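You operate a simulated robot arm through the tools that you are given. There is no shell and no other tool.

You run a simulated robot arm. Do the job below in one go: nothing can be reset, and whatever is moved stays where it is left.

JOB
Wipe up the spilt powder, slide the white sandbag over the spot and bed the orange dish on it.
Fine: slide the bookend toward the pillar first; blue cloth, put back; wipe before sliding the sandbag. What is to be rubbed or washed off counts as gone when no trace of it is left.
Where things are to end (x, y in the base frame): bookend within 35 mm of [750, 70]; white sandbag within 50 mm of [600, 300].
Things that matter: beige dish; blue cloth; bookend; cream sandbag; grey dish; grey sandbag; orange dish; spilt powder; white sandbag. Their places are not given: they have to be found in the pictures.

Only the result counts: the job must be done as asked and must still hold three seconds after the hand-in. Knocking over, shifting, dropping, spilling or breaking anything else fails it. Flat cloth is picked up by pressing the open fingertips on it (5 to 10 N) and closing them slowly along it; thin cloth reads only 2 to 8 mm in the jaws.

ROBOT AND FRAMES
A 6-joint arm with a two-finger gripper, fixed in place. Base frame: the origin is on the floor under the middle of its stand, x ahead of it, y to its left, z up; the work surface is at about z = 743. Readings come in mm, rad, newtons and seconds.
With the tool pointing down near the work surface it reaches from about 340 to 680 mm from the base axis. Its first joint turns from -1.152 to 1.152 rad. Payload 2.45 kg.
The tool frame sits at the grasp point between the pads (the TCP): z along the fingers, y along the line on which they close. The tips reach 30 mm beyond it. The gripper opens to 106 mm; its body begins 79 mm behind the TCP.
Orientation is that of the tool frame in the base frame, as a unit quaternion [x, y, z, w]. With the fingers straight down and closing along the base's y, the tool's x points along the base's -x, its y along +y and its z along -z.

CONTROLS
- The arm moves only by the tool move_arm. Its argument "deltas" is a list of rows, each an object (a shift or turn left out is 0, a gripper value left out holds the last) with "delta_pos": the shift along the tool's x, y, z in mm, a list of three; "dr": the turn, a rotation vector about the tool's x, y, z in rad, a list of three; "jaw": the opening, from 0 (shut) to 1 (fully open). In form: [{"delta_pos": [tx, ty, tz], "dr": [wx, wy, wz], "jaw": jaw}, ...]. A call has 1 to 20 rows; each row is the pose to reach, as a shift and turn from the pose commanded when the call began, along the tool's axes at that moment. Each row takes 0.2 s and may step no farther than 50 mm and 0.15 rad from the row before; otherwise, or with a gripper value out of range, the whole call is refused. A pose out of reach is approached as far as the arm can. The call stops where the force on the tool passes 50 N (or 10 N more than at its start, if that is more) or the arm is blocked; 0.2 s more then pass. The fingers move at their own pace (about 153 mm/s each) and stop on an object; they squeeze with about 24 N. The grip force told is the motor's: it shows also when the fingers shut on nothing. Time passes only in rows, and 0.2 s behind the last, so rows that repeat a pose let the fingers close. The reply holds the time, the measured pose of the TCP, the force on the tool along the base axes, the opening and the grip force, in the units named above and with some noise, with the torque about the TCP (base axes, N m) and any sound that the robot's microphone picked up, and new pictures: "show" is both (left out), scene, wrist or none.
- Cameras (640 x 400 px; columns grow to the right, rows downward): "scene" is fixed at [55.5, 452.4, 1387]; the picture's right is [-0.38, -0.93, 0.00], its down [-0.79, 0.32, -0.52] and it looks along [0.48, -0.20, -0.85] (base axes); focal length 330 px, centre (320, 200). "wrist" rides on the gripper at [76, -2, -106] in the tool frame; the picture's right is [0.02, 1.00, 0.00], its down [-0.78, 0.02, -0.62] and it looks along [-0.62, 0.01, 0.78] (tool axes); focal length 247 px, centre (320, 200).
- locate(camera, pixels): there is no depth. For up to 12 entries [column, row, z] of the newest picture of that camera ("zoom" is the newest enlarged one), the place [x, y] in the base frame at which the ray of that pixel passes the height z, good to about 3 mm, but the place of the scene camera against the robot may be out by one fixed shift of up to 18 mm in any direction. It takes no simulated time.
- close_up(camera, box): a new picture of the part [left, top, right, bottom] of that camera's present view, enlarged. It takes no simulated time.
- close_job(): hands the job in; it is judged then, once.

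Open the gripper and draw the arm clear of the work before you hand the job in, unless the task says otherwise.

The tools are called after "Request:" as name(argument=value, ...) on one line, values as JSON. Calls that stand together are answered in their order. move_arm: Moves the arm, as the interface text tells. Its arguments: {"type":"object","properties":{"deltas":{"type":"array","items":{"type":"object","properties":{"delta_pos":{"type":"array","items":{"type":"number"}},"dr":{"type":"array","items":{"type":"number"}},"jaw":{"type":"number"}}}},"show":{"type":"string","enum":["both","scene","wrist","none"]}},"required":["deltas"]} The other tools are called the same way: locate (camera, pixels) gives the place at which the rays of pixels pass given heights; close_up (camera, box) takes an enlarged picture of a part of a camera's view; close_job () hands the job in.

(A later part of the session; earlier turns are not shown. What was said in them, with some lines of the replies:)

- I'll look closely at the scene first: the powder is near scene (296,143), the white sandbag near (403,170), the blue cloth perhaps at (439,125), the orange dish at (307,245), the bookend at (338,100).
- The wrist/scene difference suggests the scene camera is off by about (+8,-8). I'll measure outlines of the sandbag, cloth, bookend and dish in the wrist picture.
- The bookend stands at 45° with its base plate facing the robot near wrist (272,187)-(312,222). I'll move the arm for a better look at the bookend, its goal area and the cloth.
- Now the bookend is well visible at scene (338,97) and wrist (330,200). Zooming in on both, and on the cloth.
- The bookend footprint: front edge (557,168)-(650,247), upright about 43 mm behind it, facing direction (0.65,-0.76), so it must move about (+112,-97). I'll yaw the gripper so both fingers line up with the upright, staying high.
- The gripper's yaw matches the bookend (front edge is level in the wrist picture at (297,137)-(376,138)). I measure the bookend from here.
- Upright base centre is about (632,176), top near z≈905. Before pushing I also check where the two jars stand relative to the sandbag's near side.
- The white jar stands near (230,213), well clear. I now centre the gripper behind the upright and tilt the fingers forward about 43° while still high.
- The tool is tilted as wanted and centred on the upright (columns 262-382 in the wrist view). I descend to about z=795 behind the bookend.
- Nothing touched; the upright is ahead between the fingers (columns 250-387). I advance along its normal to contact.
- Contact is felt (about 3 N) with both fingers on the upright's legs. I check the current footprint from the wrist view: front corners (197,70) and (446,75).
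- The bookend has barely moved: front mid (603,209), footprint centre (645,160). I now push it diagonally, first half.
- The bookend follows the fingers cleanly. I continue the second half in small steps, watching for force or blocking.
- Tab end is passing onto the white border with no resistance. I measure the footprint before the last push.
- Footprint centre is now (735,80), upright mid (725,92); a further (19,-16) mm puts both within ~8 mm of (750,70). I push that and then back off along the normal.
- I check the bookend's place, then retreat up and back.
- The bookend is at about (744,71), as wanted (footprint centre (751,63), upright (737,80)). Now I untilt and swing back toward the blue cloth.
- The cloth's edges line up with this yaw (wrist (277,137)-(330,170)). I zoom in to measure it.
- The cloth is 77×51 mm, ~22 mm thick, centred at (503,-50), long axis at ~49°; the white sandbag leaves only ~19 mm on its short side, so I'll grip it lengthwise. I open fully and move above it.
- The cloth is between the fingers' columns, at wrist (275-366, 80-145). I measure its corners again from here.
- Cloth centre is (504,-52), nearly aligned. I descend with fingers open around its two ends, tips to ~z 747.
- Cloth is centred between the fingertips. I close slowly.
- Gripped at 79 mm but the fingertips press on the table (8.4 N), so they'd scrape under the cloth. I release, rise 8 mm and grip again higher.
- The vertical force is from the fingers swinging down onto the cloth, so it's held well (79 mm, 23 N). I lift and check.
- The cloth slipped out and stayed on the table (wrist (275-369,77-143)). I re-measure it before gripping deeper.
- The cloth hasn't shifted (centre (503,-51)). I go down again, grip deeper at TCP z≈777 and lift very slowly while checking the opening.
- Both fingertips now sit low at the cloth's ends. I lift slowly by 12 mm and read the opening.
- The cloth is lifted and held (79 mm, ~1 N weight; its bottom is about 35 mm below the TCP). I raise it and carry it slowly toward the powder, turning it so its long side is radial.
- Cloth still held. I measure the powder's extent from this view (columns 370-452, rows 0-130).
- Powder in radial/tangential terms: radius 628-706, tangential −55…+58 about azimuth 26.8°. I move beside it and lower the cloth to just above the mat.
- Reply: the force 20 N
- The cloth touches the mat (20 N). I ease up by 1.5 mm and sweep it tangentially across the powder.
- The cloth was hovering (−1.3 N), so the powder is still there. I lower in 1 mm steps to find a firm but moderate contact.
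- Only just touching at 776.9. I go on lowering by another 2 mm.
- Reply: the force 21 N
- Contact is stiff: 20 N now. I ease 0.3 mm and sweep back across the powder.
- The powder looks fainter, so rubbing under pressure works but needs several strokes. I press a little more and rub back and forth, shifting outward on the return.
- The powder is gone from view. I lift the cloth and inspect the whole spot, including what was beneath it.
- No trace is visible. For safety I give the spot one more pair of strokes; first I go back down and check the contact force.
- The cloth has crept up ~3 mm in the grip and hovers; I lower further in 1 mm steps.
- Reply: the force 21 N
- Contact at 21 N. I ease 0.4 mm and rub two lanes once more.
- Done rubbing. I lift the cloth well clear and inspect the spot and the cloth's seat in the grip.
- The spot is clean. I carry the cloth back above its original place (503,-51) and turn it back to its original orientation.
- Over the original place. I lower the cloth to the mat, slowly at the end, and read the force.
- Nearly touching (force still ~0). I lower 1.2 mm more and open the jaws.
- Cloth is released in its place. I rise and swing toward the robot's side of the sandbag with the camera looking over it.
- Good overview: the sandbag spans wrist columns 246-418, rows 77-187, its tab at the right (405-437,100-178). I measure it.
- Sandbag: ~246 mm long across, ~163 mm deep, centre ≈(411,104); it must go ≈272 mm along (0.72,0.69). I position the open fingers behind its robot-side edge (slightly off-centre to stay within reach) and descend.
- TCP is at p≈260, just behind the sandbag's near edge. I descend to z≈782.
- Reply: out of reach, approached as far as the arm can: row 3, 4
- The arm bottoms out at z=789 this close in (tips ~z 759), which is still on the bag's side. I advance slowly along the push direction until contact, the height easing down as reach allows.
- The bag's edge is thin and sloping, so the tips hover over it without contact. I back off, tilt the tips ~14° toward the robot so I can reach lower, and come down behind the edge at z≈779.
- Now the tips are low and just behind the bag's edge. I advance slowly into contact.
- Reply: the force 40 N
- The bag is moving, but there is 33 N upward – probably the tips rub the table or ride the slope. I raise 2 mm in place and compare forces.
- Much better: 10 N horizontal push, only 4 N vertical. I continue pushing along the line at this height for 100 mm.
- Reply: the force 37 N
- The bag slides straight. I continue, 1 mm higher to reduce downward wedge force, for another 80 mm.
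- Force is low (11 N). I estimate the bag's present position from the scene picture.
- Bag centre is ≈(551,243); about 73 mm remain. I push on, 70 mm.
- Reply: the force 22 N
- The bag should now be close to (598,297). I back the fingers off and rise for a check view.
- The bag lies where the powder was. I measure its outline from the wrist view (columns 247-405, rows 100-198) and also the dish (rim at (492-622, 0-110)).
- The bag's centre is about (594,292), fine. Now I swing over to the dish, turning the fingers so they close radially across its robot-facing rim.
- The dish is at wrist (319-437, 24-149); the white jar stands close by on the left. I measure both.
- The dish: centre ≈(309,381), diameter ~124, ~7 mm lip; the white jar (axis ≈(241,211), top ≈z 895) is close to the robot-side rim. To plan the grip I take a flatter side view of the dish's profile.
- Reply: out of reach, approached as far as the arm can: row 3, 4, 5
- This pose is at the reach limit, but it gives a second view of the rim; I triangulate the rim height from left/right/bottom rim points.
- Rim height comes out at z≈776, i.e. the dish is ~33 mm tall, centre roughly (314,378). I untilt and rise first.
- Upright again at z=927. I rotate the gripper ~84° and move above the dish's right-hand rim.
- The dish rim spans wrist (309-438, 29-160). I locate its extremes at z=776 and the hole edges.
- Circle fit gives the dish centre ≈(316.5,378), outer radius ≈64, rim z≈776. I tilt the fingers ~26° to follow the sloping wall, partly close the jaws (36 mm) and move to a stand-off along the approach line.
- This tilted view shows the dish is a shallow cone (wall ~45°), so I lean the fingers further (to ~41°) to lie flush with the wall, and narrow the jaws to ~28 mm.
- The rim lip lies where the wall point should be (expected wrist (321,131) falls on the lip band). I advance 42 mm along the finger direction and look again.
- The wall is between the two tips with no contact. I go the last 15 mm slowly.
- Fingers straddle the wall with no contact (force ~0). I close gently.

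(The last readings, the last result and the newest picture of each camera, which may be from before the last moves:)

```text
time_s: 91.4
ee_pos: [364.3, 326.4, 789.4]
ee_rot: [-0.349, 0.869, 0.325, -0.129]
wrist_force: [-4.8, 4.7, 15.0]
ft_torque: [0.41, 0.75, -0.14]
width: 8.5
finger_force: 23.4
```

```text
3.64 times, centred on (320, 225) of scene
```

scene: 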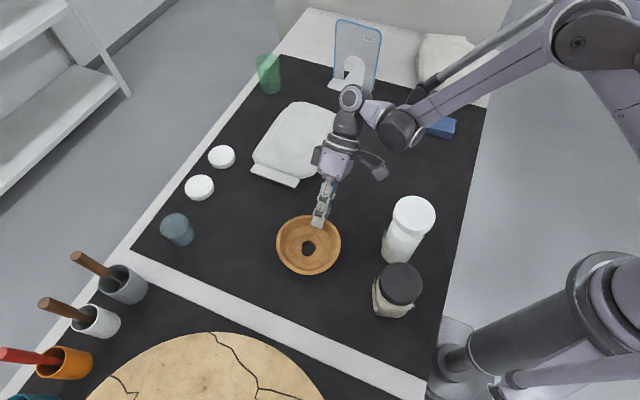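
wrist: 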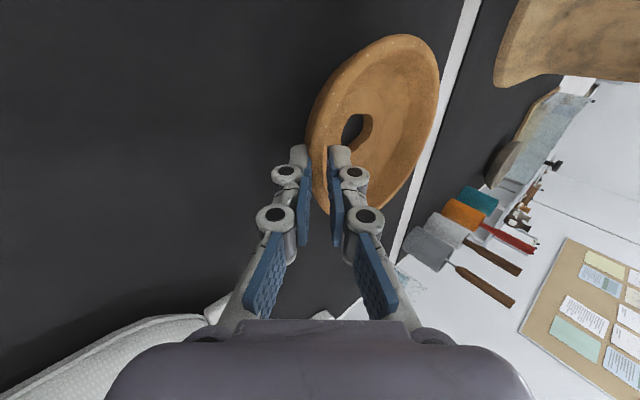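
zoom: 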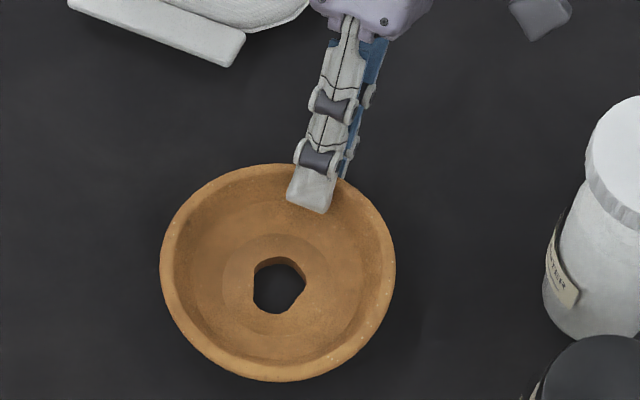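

The wall is gripped (8.5 mm, 23 N). I lift slowly by 15 mm straight up and look at how the dish hangs.

Request:
move_arm(deltas=[{"delta_pos": [0, 1.3, -1.5]}, {"delta_pos": [0, 2.6, -3.0]}, {"delta_pos": [0, 4.6, -5.3]}, {"delta_pos": [0, 7.2, -8.3]}, {"delta_pos": [0, 9.9, -11.3]}, {"delta_pos": [0, 9.9, -11.3]}])

Request:
close_up(camera="wrist", box=[230, 20, 480, 240])

Request:
close_up(camera="scene", box=[260, 170, 370, 290])

```text
time_s: 92.8
ee_pos: [366.7, 325.6, 803.9]
ee_rot: [-0.349, 0.87, 0.324, -0.128]
wrist_force: [-0.1, 1.0, -2.4]
ft_torque: [-0.07, -0.11, 0.02]
width: 7.4
finger_force: 23.5
```

scene: 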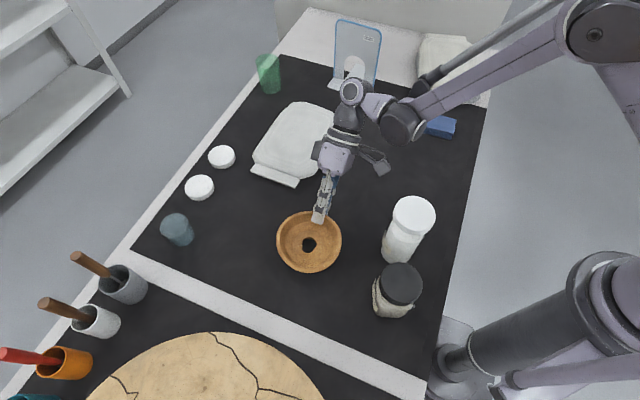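
wrist: 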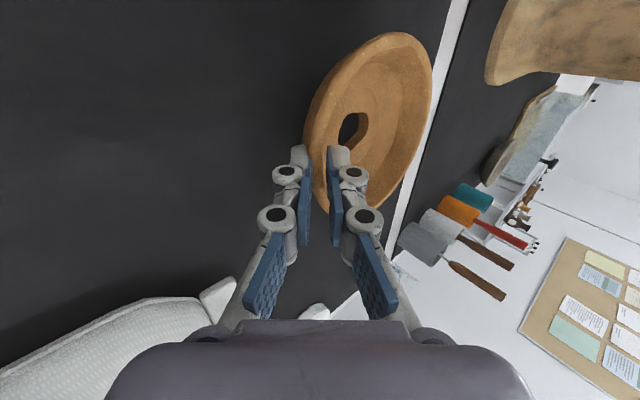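

```text
1.82 times, centred on (355, 130) of wrist
```

zoom: 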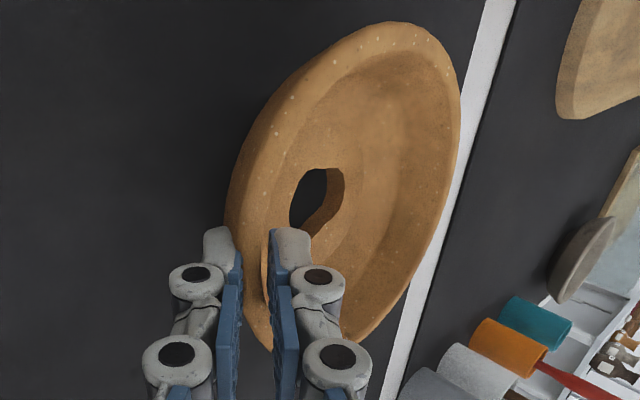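

```text
3.33 times, centred on (315, 230) of scene
```

zoom: 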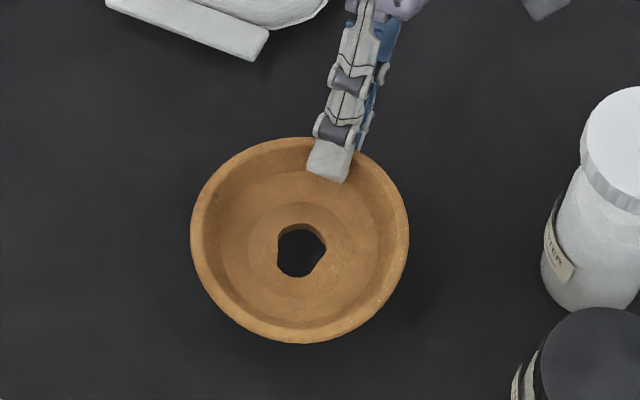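

The dish hangs from the grip, moving rigidly with it (−2.4 N). I raise it another 65 mm and check again.

Request:
move_arm(deltas=[{"delta_pos": [0, 5, -5.6]}, {"delta_pos": [0, 12, -13.7]}, {"delta_pos": [0, 20, -22.8]}, {"delta_pos": [0, 28, -32]}, {"delta_pos": [0, 36, -41]}, {"delta_pos": [0, 42.8, -48.9]}, {"delta_pos": [0, 42.8, -48.9]}])

Request:
close_up(camera="wrist", box=[230, 20, 480, 240])

Request:
close_up(camera="scene", box=[250, 150, 380, 290])

```text
time_s: 94.4
ee_pos: [365.9, 324.9, 870.0]
ee_rot: [-0.349, 0.87, 0.324, -0.128]
wrist_force: [-0.7, -0.1, -2.3]
ft_torque: [-0.1, -0.1, -0.01]
width: 7.4
finger_force: 24.2
```

scene: 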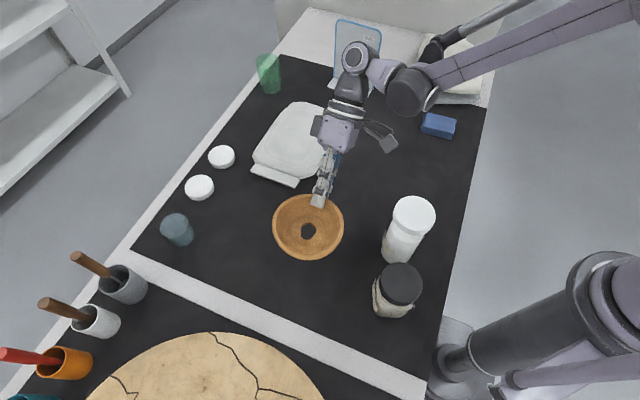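
wrist: 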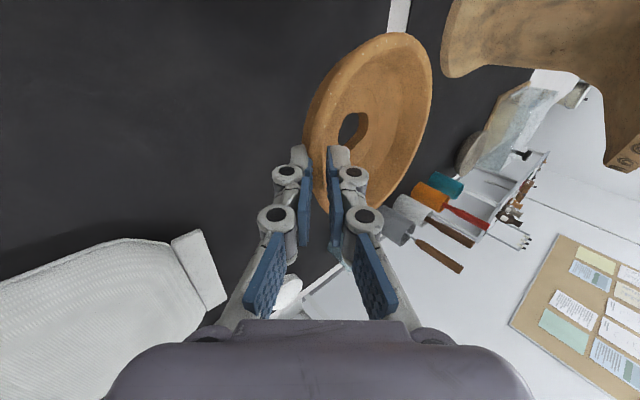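

```text
1.82 times, centred on (355, 130) of wrist
```

zoom: 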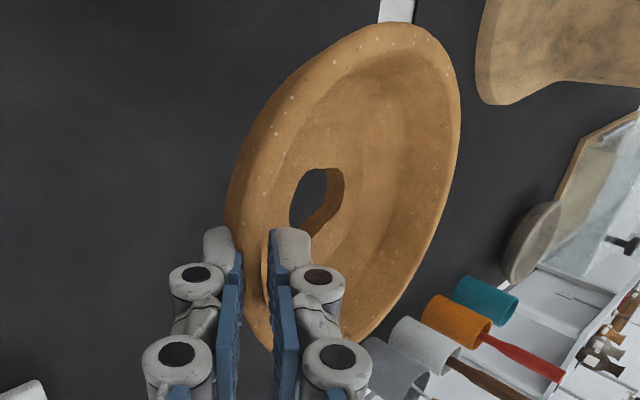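

```text
2.86 times, centred on (315, 220) of scene
```

zoom: 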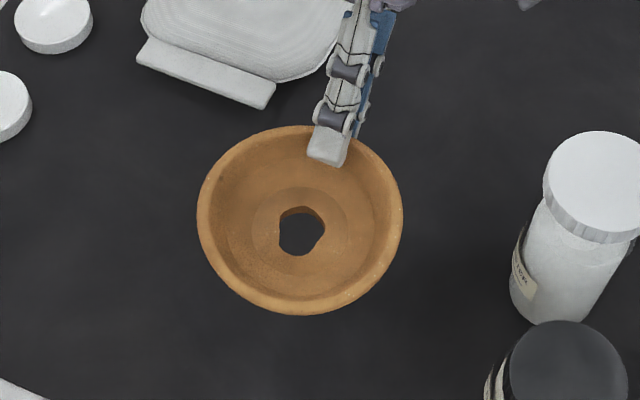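

The dish hangs almost level. I carry it slowly, raising a little and turning about the vertical by ~79°, to a point over the sandbag's centre.

Request:
move_arm(deltas=[{"delta_pos": [-5.25, -9.76, -9.99], "dr": [0, -0.0646, 0.0738]}, {"delta_pos": [-10.5, -19.5, -20], "dr": [0, -0.1293, 0.1476]}, {"delta_pos": [-15.75, -29.3, -30], "dr": [0, -0.1939, 0.2214]}, {"delta_pos": [-21, -39.1, -39.9], "dr": [0, -0.2586, 0.2951]}, {"delta_pos": [-26.25, -48.8, -49.9], "dr": [0, -0.3232, 0.3689]}, {"delta_pos": [-31.5, -58.6, -59.9], "dr": [0, -0.3879, 0.4427]}, {"delta_pos": [-36.75, -68.4, -69.9], "dr": [0, -0.4525, 0.5165]}, {"delta_pos": [-42, -78.1, -79.9], "dr": [0, -0.5171, 0.5903]}, {"delta_pos": [-47.25, -87.9, -89.9], "dr": [0, -0.5818, 0.6641]}, {"delta_pos": [-52.5, -97.6, -99.9], "dr": [0, -0.6464, 0.7379]}, {"delta_pos": [-57.75, -107.4, -109.8], "dr": [0, -0.7111, 0.8116]}, {"delta_pos": [-63, -117.2, -119.8], "dr": [0, -0.7757, 0.8854]}, {"delta_pos": [-68.25, -126.9, -129.8], "dr": [0, -0.8404, 0.9592]}, {"delta_pos": [-73.5, -136.7, -139.8], "dr": [0, -0.905, 1.033]}, {"delta_pos": [-73.5, -136.7, -139.8], "dr": [0, -0.905, 1.033]}])

Request:
close_up(camera="scene", box=[230, 60, 400, 220])

```text
time_s: 97.6
ee_pos: [552.1, 234.9, 886.8]
ee_rot: [0.28, 0.893, 0.335, 0.11]
wrist_force: [0.6, -0.2, -2.0]
ft_torque: [-0.11, 0.06, 0.0]
width: 7.4
finger_force: 24.0
```

scene: 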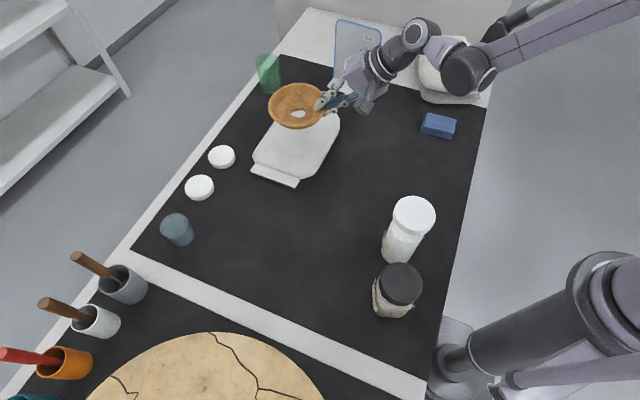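
wrist: 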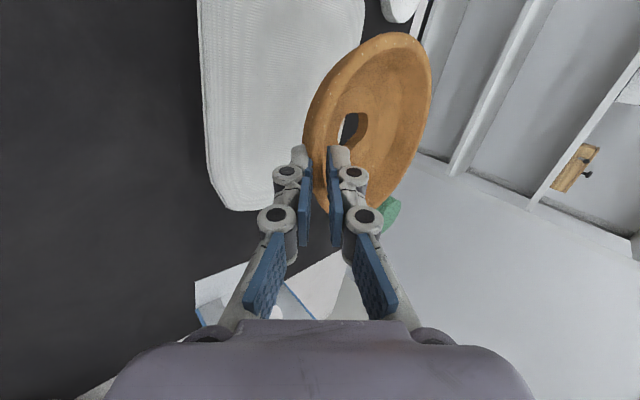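

```text
2.50 times, centred on (315, 140) of scene
```

zoom: 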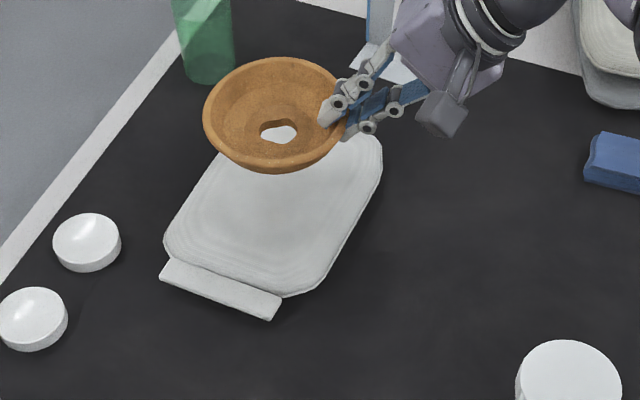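

The dish is over the bag. I check where its centre is: rim centre near scene (297,103) at z≈873.

Request:
locate(camera="scene", pixels=[[297, 103, 873], [268, 107, 873], [326, 100, 873], [297, 83, 873], [297, 128, 873], [299, 113, 845]])

Request:
close_up(camera="wrist", box=[180, 0, 460, 240])

Request:
close_up(camera="scene", box=[255, 70, 355, 150])

```text
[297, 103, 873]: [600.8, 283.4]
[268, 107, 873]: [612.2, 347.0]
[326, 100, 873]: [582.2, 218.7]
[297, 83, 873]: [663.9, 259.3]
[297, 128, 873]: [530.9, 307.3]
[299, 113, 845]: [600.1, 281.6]
```

```text
1.67 times, centred on (320, 120) of wrist
```

zoom: 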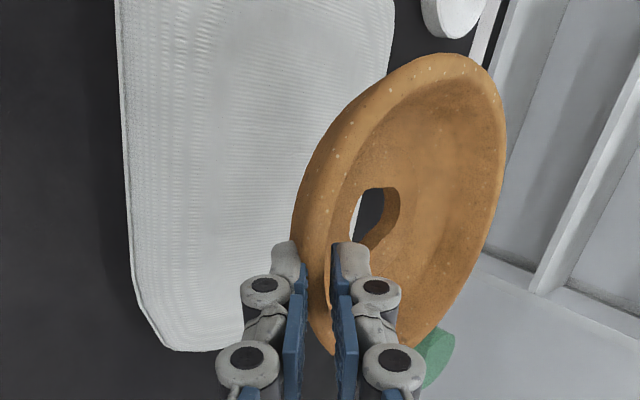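

```text
5.00 times, centred on (305, 110) of scene
```

zoom: 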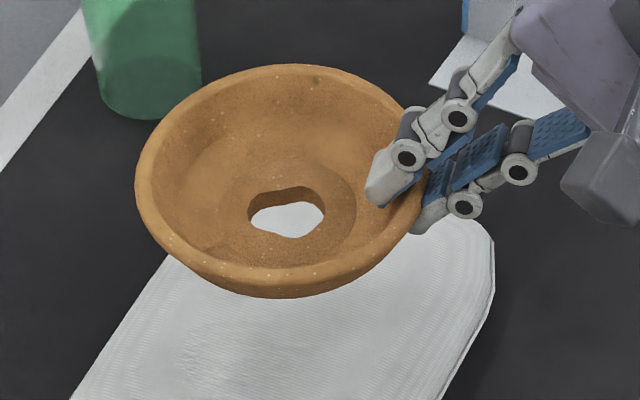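

The dish centre is ≈(592,291), right over the bag's middle. I lower it 40 mm, then look.

Request:
move_arm(deltas=[{"delta_pos": [0, -6.6, 7.5]}, {"delta_pos": [0, -13.2, 15]}, {"delta_pos": [0, -19.8, 22.6]}, {"delta_pos": [0, -26.4, 30.1]}, {"delta_pos": [0, -26.4, 30.1]}])

Request:
close_up(camera="scene", box=[245, 80, 365, 180])

```text
time_s: 98.8
ee_pos: [551.6, 234.7, 847.3]
ee_rot: [0.281, 0.893, 0.335, 0.111]
wrist_force: [0.7, -1.1, -1.2]
ft_torque: [-0.12, 0.06, -0.01]
width: 7.6
finger_force: 23.7
```

scene: 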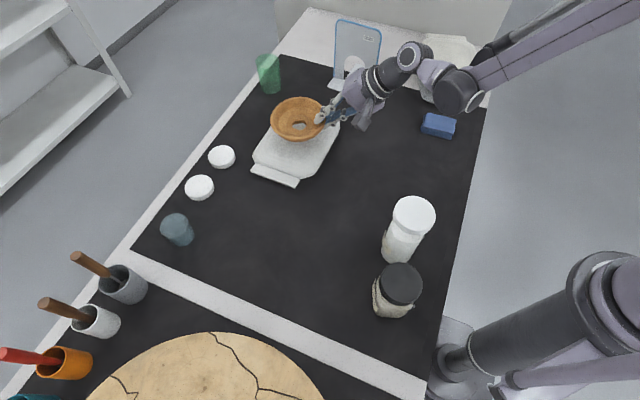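
wrist: 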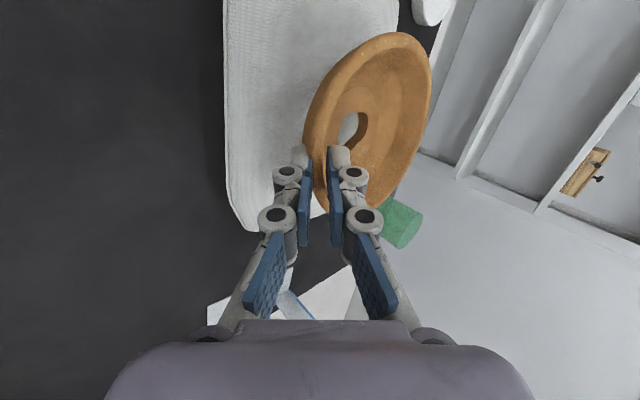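

```text
4.00 times, centred on (305, 130) of scene
```

zoom: 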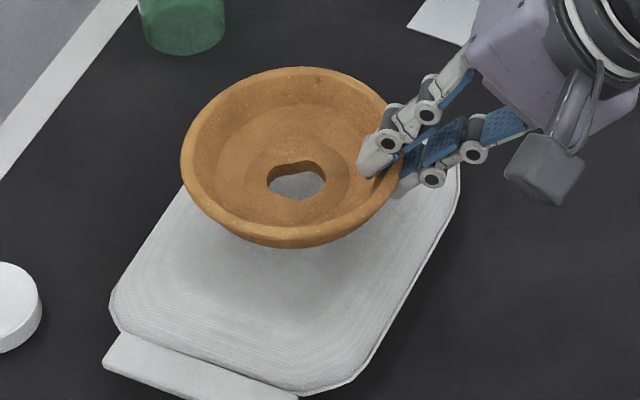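

Still hovering above the bag (shadow visible). I lower in small steps and watch the force.

Request:
move_arm(deltas=[{"delta_pos": [0, -2, 2.3]}, {"delta_pos": [0, -4, 4.5]}, {"delta_pos": [0, -6, 6.8]}, {"delta_pos": [0, -6, 6.8]}], show="none")

```text
time_s: 99.8
ee_pos: [552.4, 235.9, 836.9]
ee_rot: [0.28, 0.893, 0.335, 0.111]
wrist_force: [-0.6, -0.1, -0.8]
ft_torque: [-0.12, 0.07, 0.02]
width: 7.6
finger_force: 23.9
```

Not yet clearly touching (torque unchanged). Lower 6 mm more.

Request:
move_arm(deltas=[{"delta_pos": [0, -2, 2.3]}, {"delta_pos": [0, -4, 4.5]}, {"delta_pos": [0, -4, 4.5]}], show="none")

```text
time_s: 100.6
ee_pos: [552.7, 235.7, 831.6]
ee_rot: [0.281, 0.893, 0.334, 0.111]
wrist_force: [-0.4, 0.3, -2.6]
ft_torque: [-0.11, 0.11, 0.0]
width: 7.5
finger_force: 23.9
```

Still free (−2.6 N). Another 6 mm down.

Request:
move_arm(deltas=[{"delta_pos": [0, -2, 2.3]}, {"delta_pos": [0, -4, 4.5]}, {"delta_pos": [0, -4, 4.5]}], show="scene")

Request:
close_up(camera="scene", box=[255, 90, 355, 170])

```text
time_s: 101.4
ee_pos: [552.5, 233.8, 825.9]
ee_rot: [0.281, 0.892, 0.335, 0.111]
wrist_force: [-1.3, -4.7, 10.2]
ft_torque: [0.65, 0.04, 0.08]
width: 7.8
finger_force: 23.9
```

scene: 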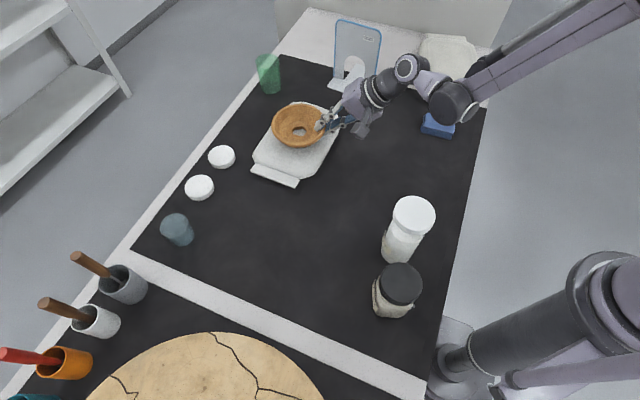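

```text
5.00 times, centred on (305, 130) of scene
```

zoom: 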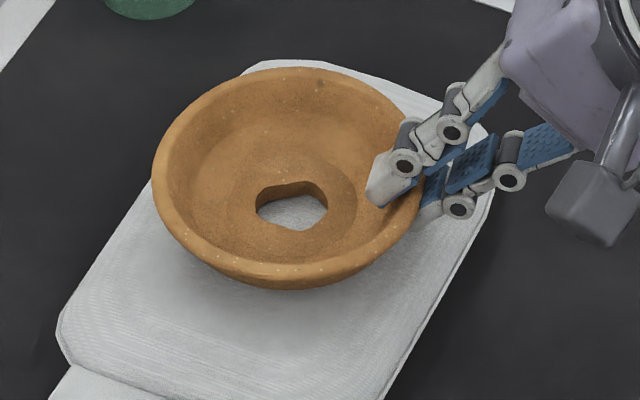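

Contact: +10 N at TCP z≈826, the dish sits on the bag. I ease up 1 mm so it rests lightly before release.

Request:
move_arm(deltas=[{"delta_pos": [0, 0.66, -0.75]}, {"delta_pos": [0, 0.66, -0.75]}], show="wrist")

```text
time_s: 102.0
ee_pos: [553.2, 234.7, 825.2]
ee_rot: [0.281, 0.893, 0.335, 0.111]
wrist_force: [0.2, -1.6, 2.9]
ft_torque: [0.15, -0.04, -0.15]
width: 7.7
finger_force: 23.9
```

wrist: 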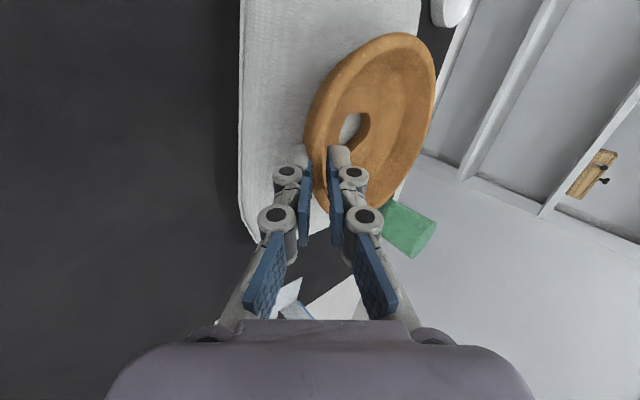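

Resting lightly (2.9 N). I open the jaws gradually.

Request:
move_arm(deltas=[{"jaw": 0.08}, {"jaw": 0.09}, {"jaw": 0.1}, {"jaw": 0.12}, {"jaw": 0.14}, {"jaw": 0.17}, {"jaw": 0.17}])

Request:
close_up(camera="scene", box=[255, 90, 355, 170])

Request:
close_up(camera="wrist", box=[220, 20, 460, 240])

```text
time_s: 103.6
ee_pos: [553.1, 234.1, 826.0]
ee_rot: [0.281, 0.893, 0.334, 0.111]
wrist_force: [-0.7, 0.2, 0.5]
ft_torque: [-0.01, 0.01, -0.01]
width: 18.1
finger_force: 0.1
```

scene: 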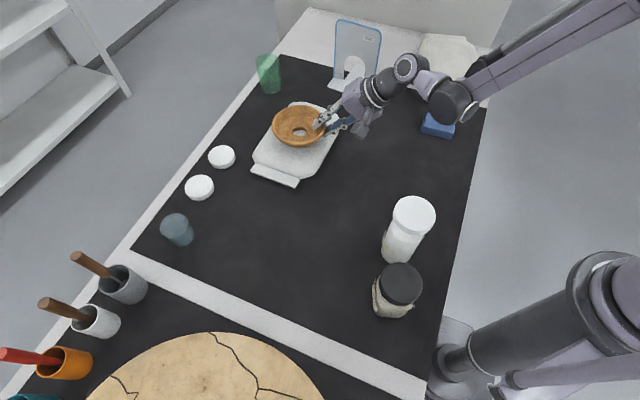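
wrist: 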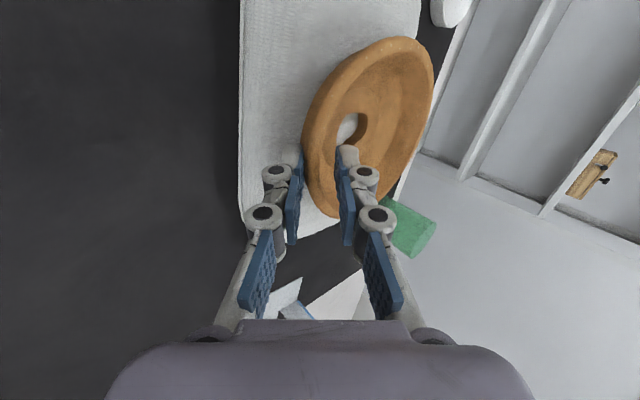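

```text
5.00 times, centred on (305, 130) of scene
```

zoom: 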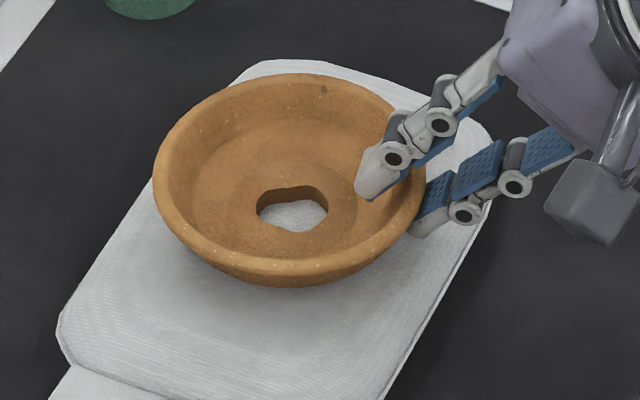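

```text
1.82 times, centred on (340, 130) of wrist
```

zoom: 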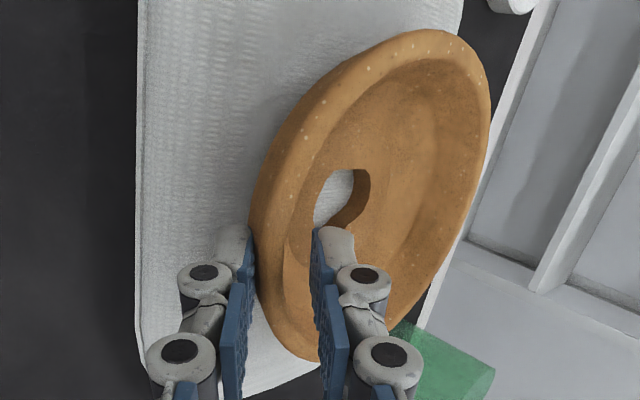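

Released; the dish rests on the bag. I retract along the wall direction, slightly away from it, and check force.

Request:
move_arm(deltas=[{"delta_pos": [0, -1, -3]}, {"delta_pos": [0, -1.8, -6]}, {"delta_pos": [0, -2.5, -9]}, {"delta_pos": [0, -2.5, -9]}])

Request:
close_up(camera="wrist", box=[220, 20, 460, 240])

Request:
close_up(camera="scene", box=[255, 90, 355, 170])

```text
time_s: 104.6
ee_pos: [549.1, 228.8, 832.4]
ee_rot: [0.28, 0.893, 0.334, 0.111]
wrist_force: [0.3, 0.1, 0.5]
ft_torque: [0.03, 0.02, 0.02]
width: 17.6
finger_force: 0.0
```

scene: 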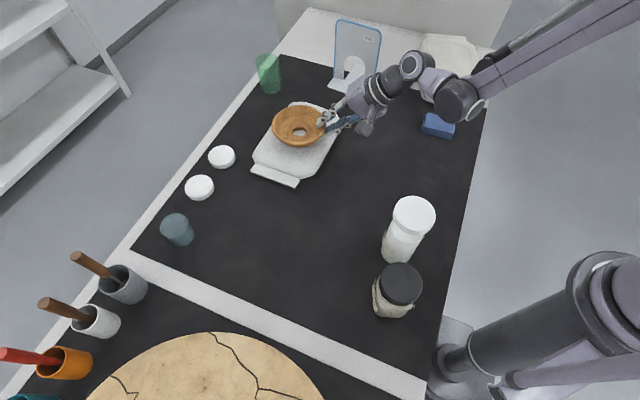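
wrist: 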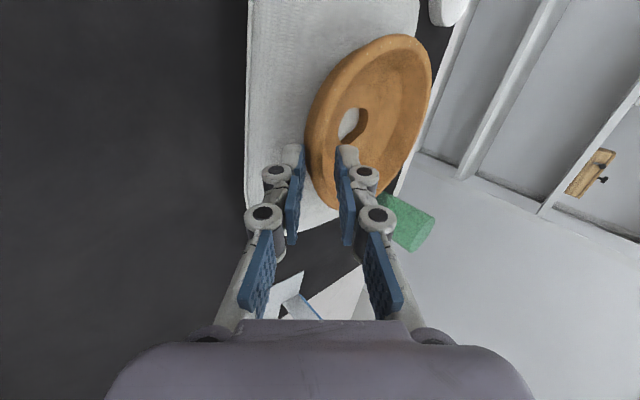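

```text
1.82 times, centred on (340, 130) of wrist
```

zoom: 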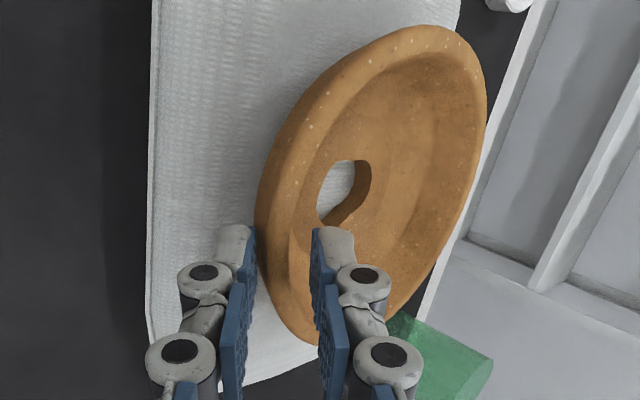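

```text
5.00 times, centred on (305, 130) of scene
```

zoom: 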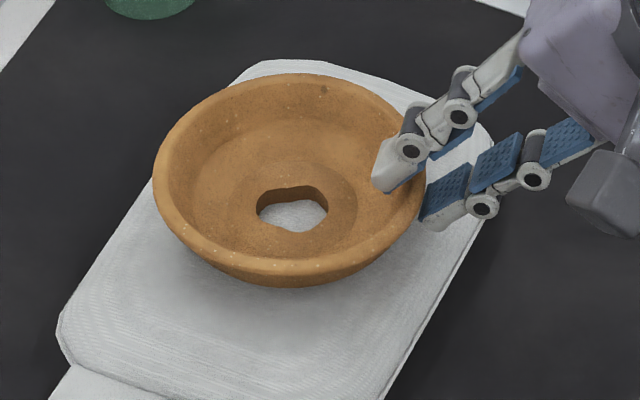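

The dish hasn't moved and the fingers slide free. I retract fully along the finger axis.

Request:
move_arm(deltas=[{"delta_pos": [0, -0.7, -5]}, {"delta_pos": [0, -1.2, -11]}, {"delta_pos": [0, -1.2, -20]}, {"delta_pos": [0, -1.2, -40]}, {"delta_pos": [0, -1.2, -75]}, {"delta_pos": [0, -1.2, -110]}, {"delta_pos": [0, -1.2, -110]}])

Request:
close_up(camera="scene", box=[240, 80, 370, 200])

```text
time_s: 106.2
ee_pos: [504.9, 168.8, 912.2]
ee_rot: [0.281, 0.893, 0.335, 0.11]
wrist_force: [0.2, -0.2, 0.4]
ft_torque: [-0.01, -0.03, 0.02]
width: 17.8
finger_force: 0.0
```

scene: 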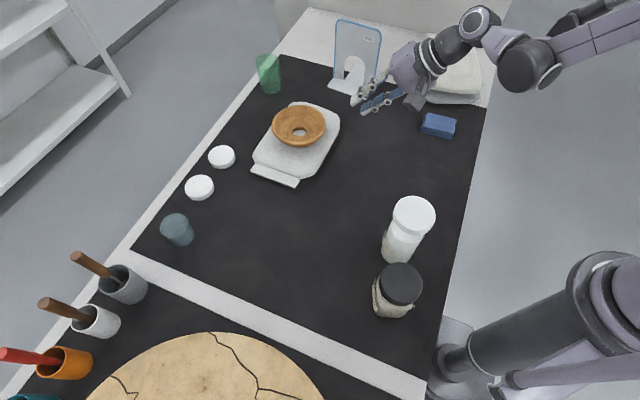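
wrist: 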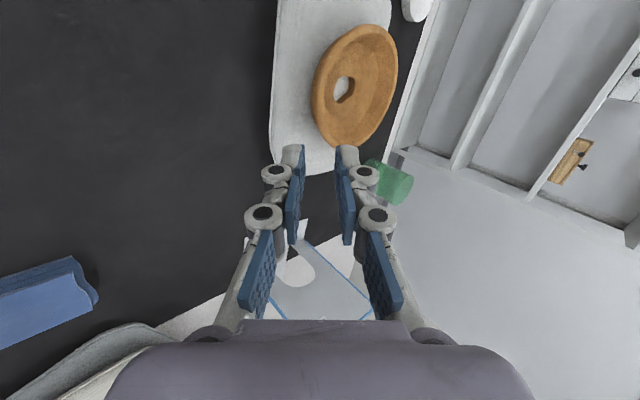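

```text
3.33 times, centred on (305, 140) of scene
```

zoom: 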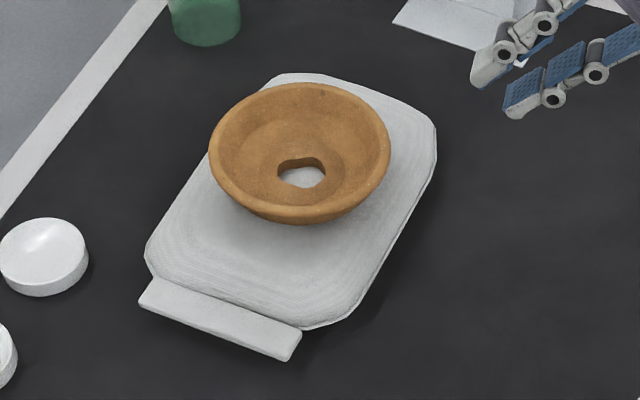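

The dish sits on the bag. I untilt, rise and open the gripper to inspect from above.

Request:
move_arm(deltas=[{"delta_pos": [0, 10, -12], "dr": [0.14, 0, 0], "jaw": 0.5}, {"delta_pos": [0, 20, -24], "dr": [0.28, 0, 0], "jaw": 0.7}, {"delta_pos": [0, 31, -36], "dr": [0.42, 0, 0], "jaw": 1.0}, {"delta_pos": [0, 42, -48], "dr": [0.57, 0, 0], "jaw": 1.0}, {"delta_pos": [0, 53, -60], "dr": [0.72, 0, 0], "jaw": 1.0}, {"delta_pos": [0, 53, -60], "dr": [0.72, 0, 0], "jaw": 1.0}])

```text
time_s: 107.6
ee_pos: [505.5, 168.8, 993.2]
ee_rot: [0.301, 0.954, -0.001, 0.005]
wrist_force: [0.4, -0.8, -0.2]
ft_torque: [0.01, 0.0, -0.01]
width: 106.1
finger_force: 0.1
```

scene: 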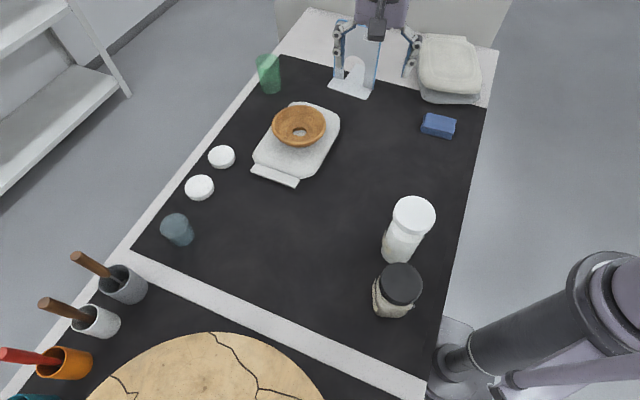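
wrist: 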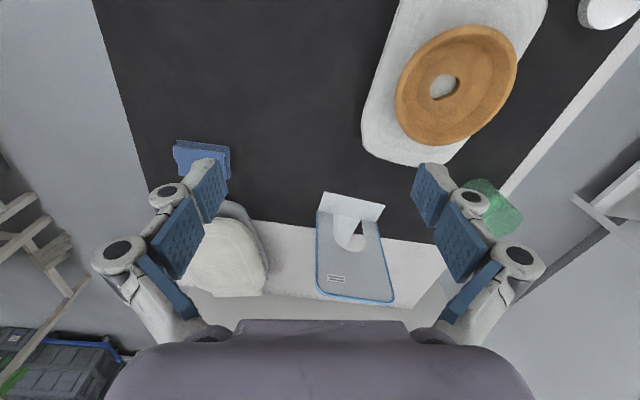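

I check final positions: dish (rim (397-518, 26-146)), bookend front edge (325,192)-(385,206), cloth (173-230,140-178).

Request:
locate(camera="wrist", pixels=[[397, 97, 813], [518, 70, 813], [468, 26, 813], [437, 146, 813], [444, 87, 788], [325, 192, 745], [385, 206, 745], [318, 211, 745], [381, 227, 745], [362, 130, 750], [415, 166, 750], [460, 155, 755]])

Request:
locate(camera="scene", pixels=[[300, 132, 788], [300, 126, 813], [298, 145, 780], [439, 125, 755], [273, 127, 813], [327, 123, 813], [254, 155, 748], [339, 120, 755], [310, 177, 745], [290, 103, 765]])

Request:
close_up(camera="wrist", box=[340, 0, 600, 180])

Request:
close_up(camera="scene", box=[235, 70, 375, 200])

```text
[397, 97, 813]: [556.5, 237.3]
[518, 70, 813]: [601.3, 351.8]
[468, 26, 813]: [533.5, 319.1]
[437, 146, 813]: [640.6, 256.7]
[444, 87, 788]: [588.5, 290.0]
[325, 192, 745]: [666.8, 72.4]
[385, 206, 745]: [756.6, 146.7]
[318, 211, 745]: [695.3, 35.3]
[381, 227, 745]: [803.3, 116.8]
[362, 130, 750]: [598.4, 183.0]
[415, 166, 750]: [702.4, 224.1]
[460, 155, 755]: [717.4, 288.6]
```

```text
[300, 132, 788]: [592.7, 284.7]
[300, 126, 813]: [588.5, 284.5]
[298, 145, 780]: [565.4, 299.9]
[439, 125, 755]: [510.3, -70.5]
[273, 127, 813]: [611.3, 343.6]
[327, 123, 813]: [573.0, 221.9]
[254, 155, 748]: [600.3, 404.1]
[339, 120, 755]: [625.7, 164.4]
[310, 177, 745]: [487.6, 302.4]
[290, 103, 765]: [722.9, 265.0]
```

```text
2.22 times, centred on (470, 90) of wrist
```

zoom: 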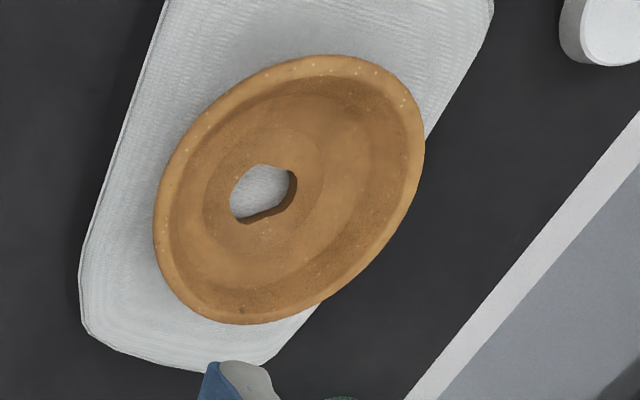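

```text
3.08 times, centred on (305, 135) of scene
```

zoom: 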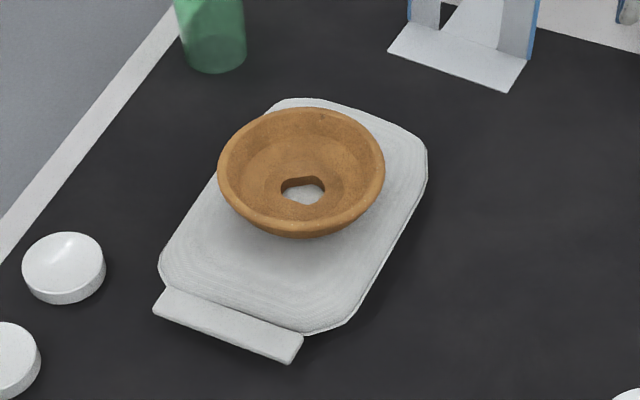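

Dish ≈(587,290) on the bag centred ≈(596,292); bookend ≈(748,67); cloth back at its place. I draw the arm clear toward the robot side and take a last look.

Request:
move_arm(deltas=[{"delta_pos": [-2, -40, -8]}, {"delta_pos": [-4, -80, -15]}, {"delta_pos": [-6, -120, -22]}, {"delta_pos": [-8, -160, -30]}, {"delta_pos": [-11, -198, -37]}, {"delta_pos": [-11, -198, -37]}, {"delta_pos": [-11, -198, -37]}, {"delta_pos": [-11, -198, -37]}])

Request:
close_up(camera="scene", box=[220, 20, 500, 200])

Request:
close_up(camera="scene", box=[235, 70, 375, 200])

```text
time_s: 109.4
ee_pos: [399.7, -1.4, 1030.8]
ee_rot: [0.302, 0.953, -0.001, 0.005]
wrist_force: [-0.7, -1.6, -0.2]
ft_torque: [0.0, 0.01, -0.04]
width: 106.3
finger_force: 0.1
```

scene: 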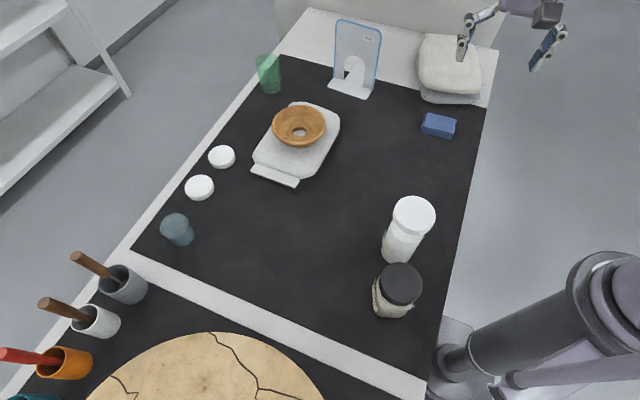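
wrist: 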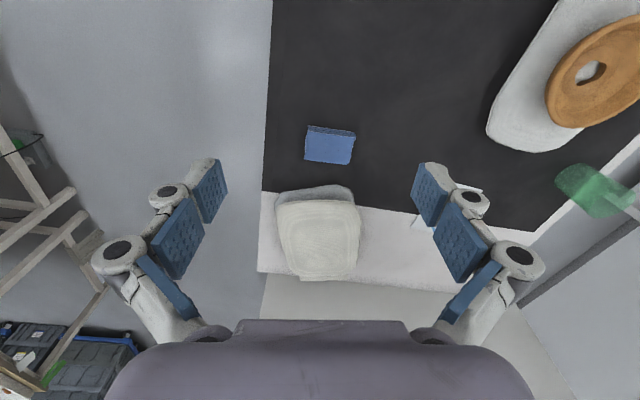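

```text
2.22 times, centred on (360, 110) of scene
```

zoom: 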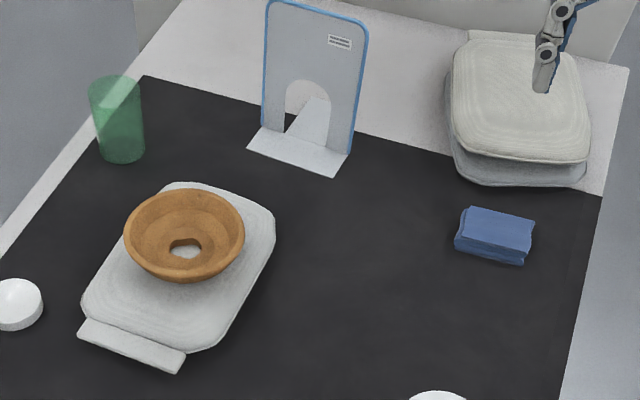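

```text
3.08 times, centred on (305, 135) of scene
```

zoom: 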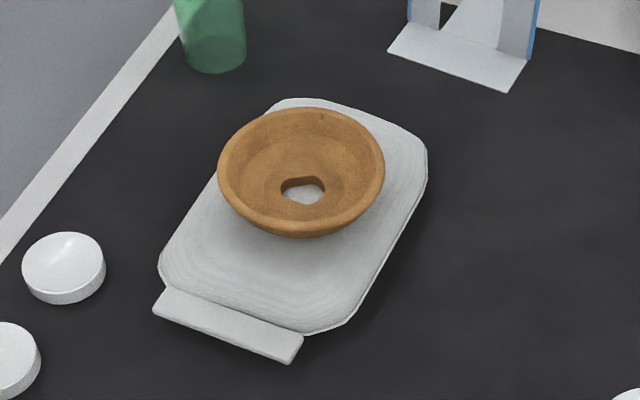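

Everything is in place and steady: powder wiped away, bag over the spot, dish bedded on it, bookend at its goal, cloth back, arm clear with the gripper open. I hand the job in.

Request:
close_job()

```text
The job is handed in.
```

The job is done and handed in. All positions below are measured from the camera pictures, and the cameras can be a few millimetres out.

| Item | Result |
|---|---|
| Bookend | Slid first; its base is centred near (750, 65), against a goal of (750, 70) within 35 mm. |
| Spilt powder | Rubbed with the blue cloth until no trace showed, then rubbed once more before the bag was moved. |
| Blue cloth | Put back at its original place, near (503, -51). |
| White sandbag | Slid over the spot; its centre is near (596, 292), against a goal of (600, 300) within 50 mm. |
| Orange dish | Resting on the sandbag near its middle, nearly level, centred near (587, 290). |

The jars, cups, other sandbags and other dishes looked unmoved in the last pictures. The gripper is open and the arm is drawn back toward the robot, clear of the work.

The cloth slipped out of the gripper on the first lift and stayed where it lay, so I gripped it again lower down.
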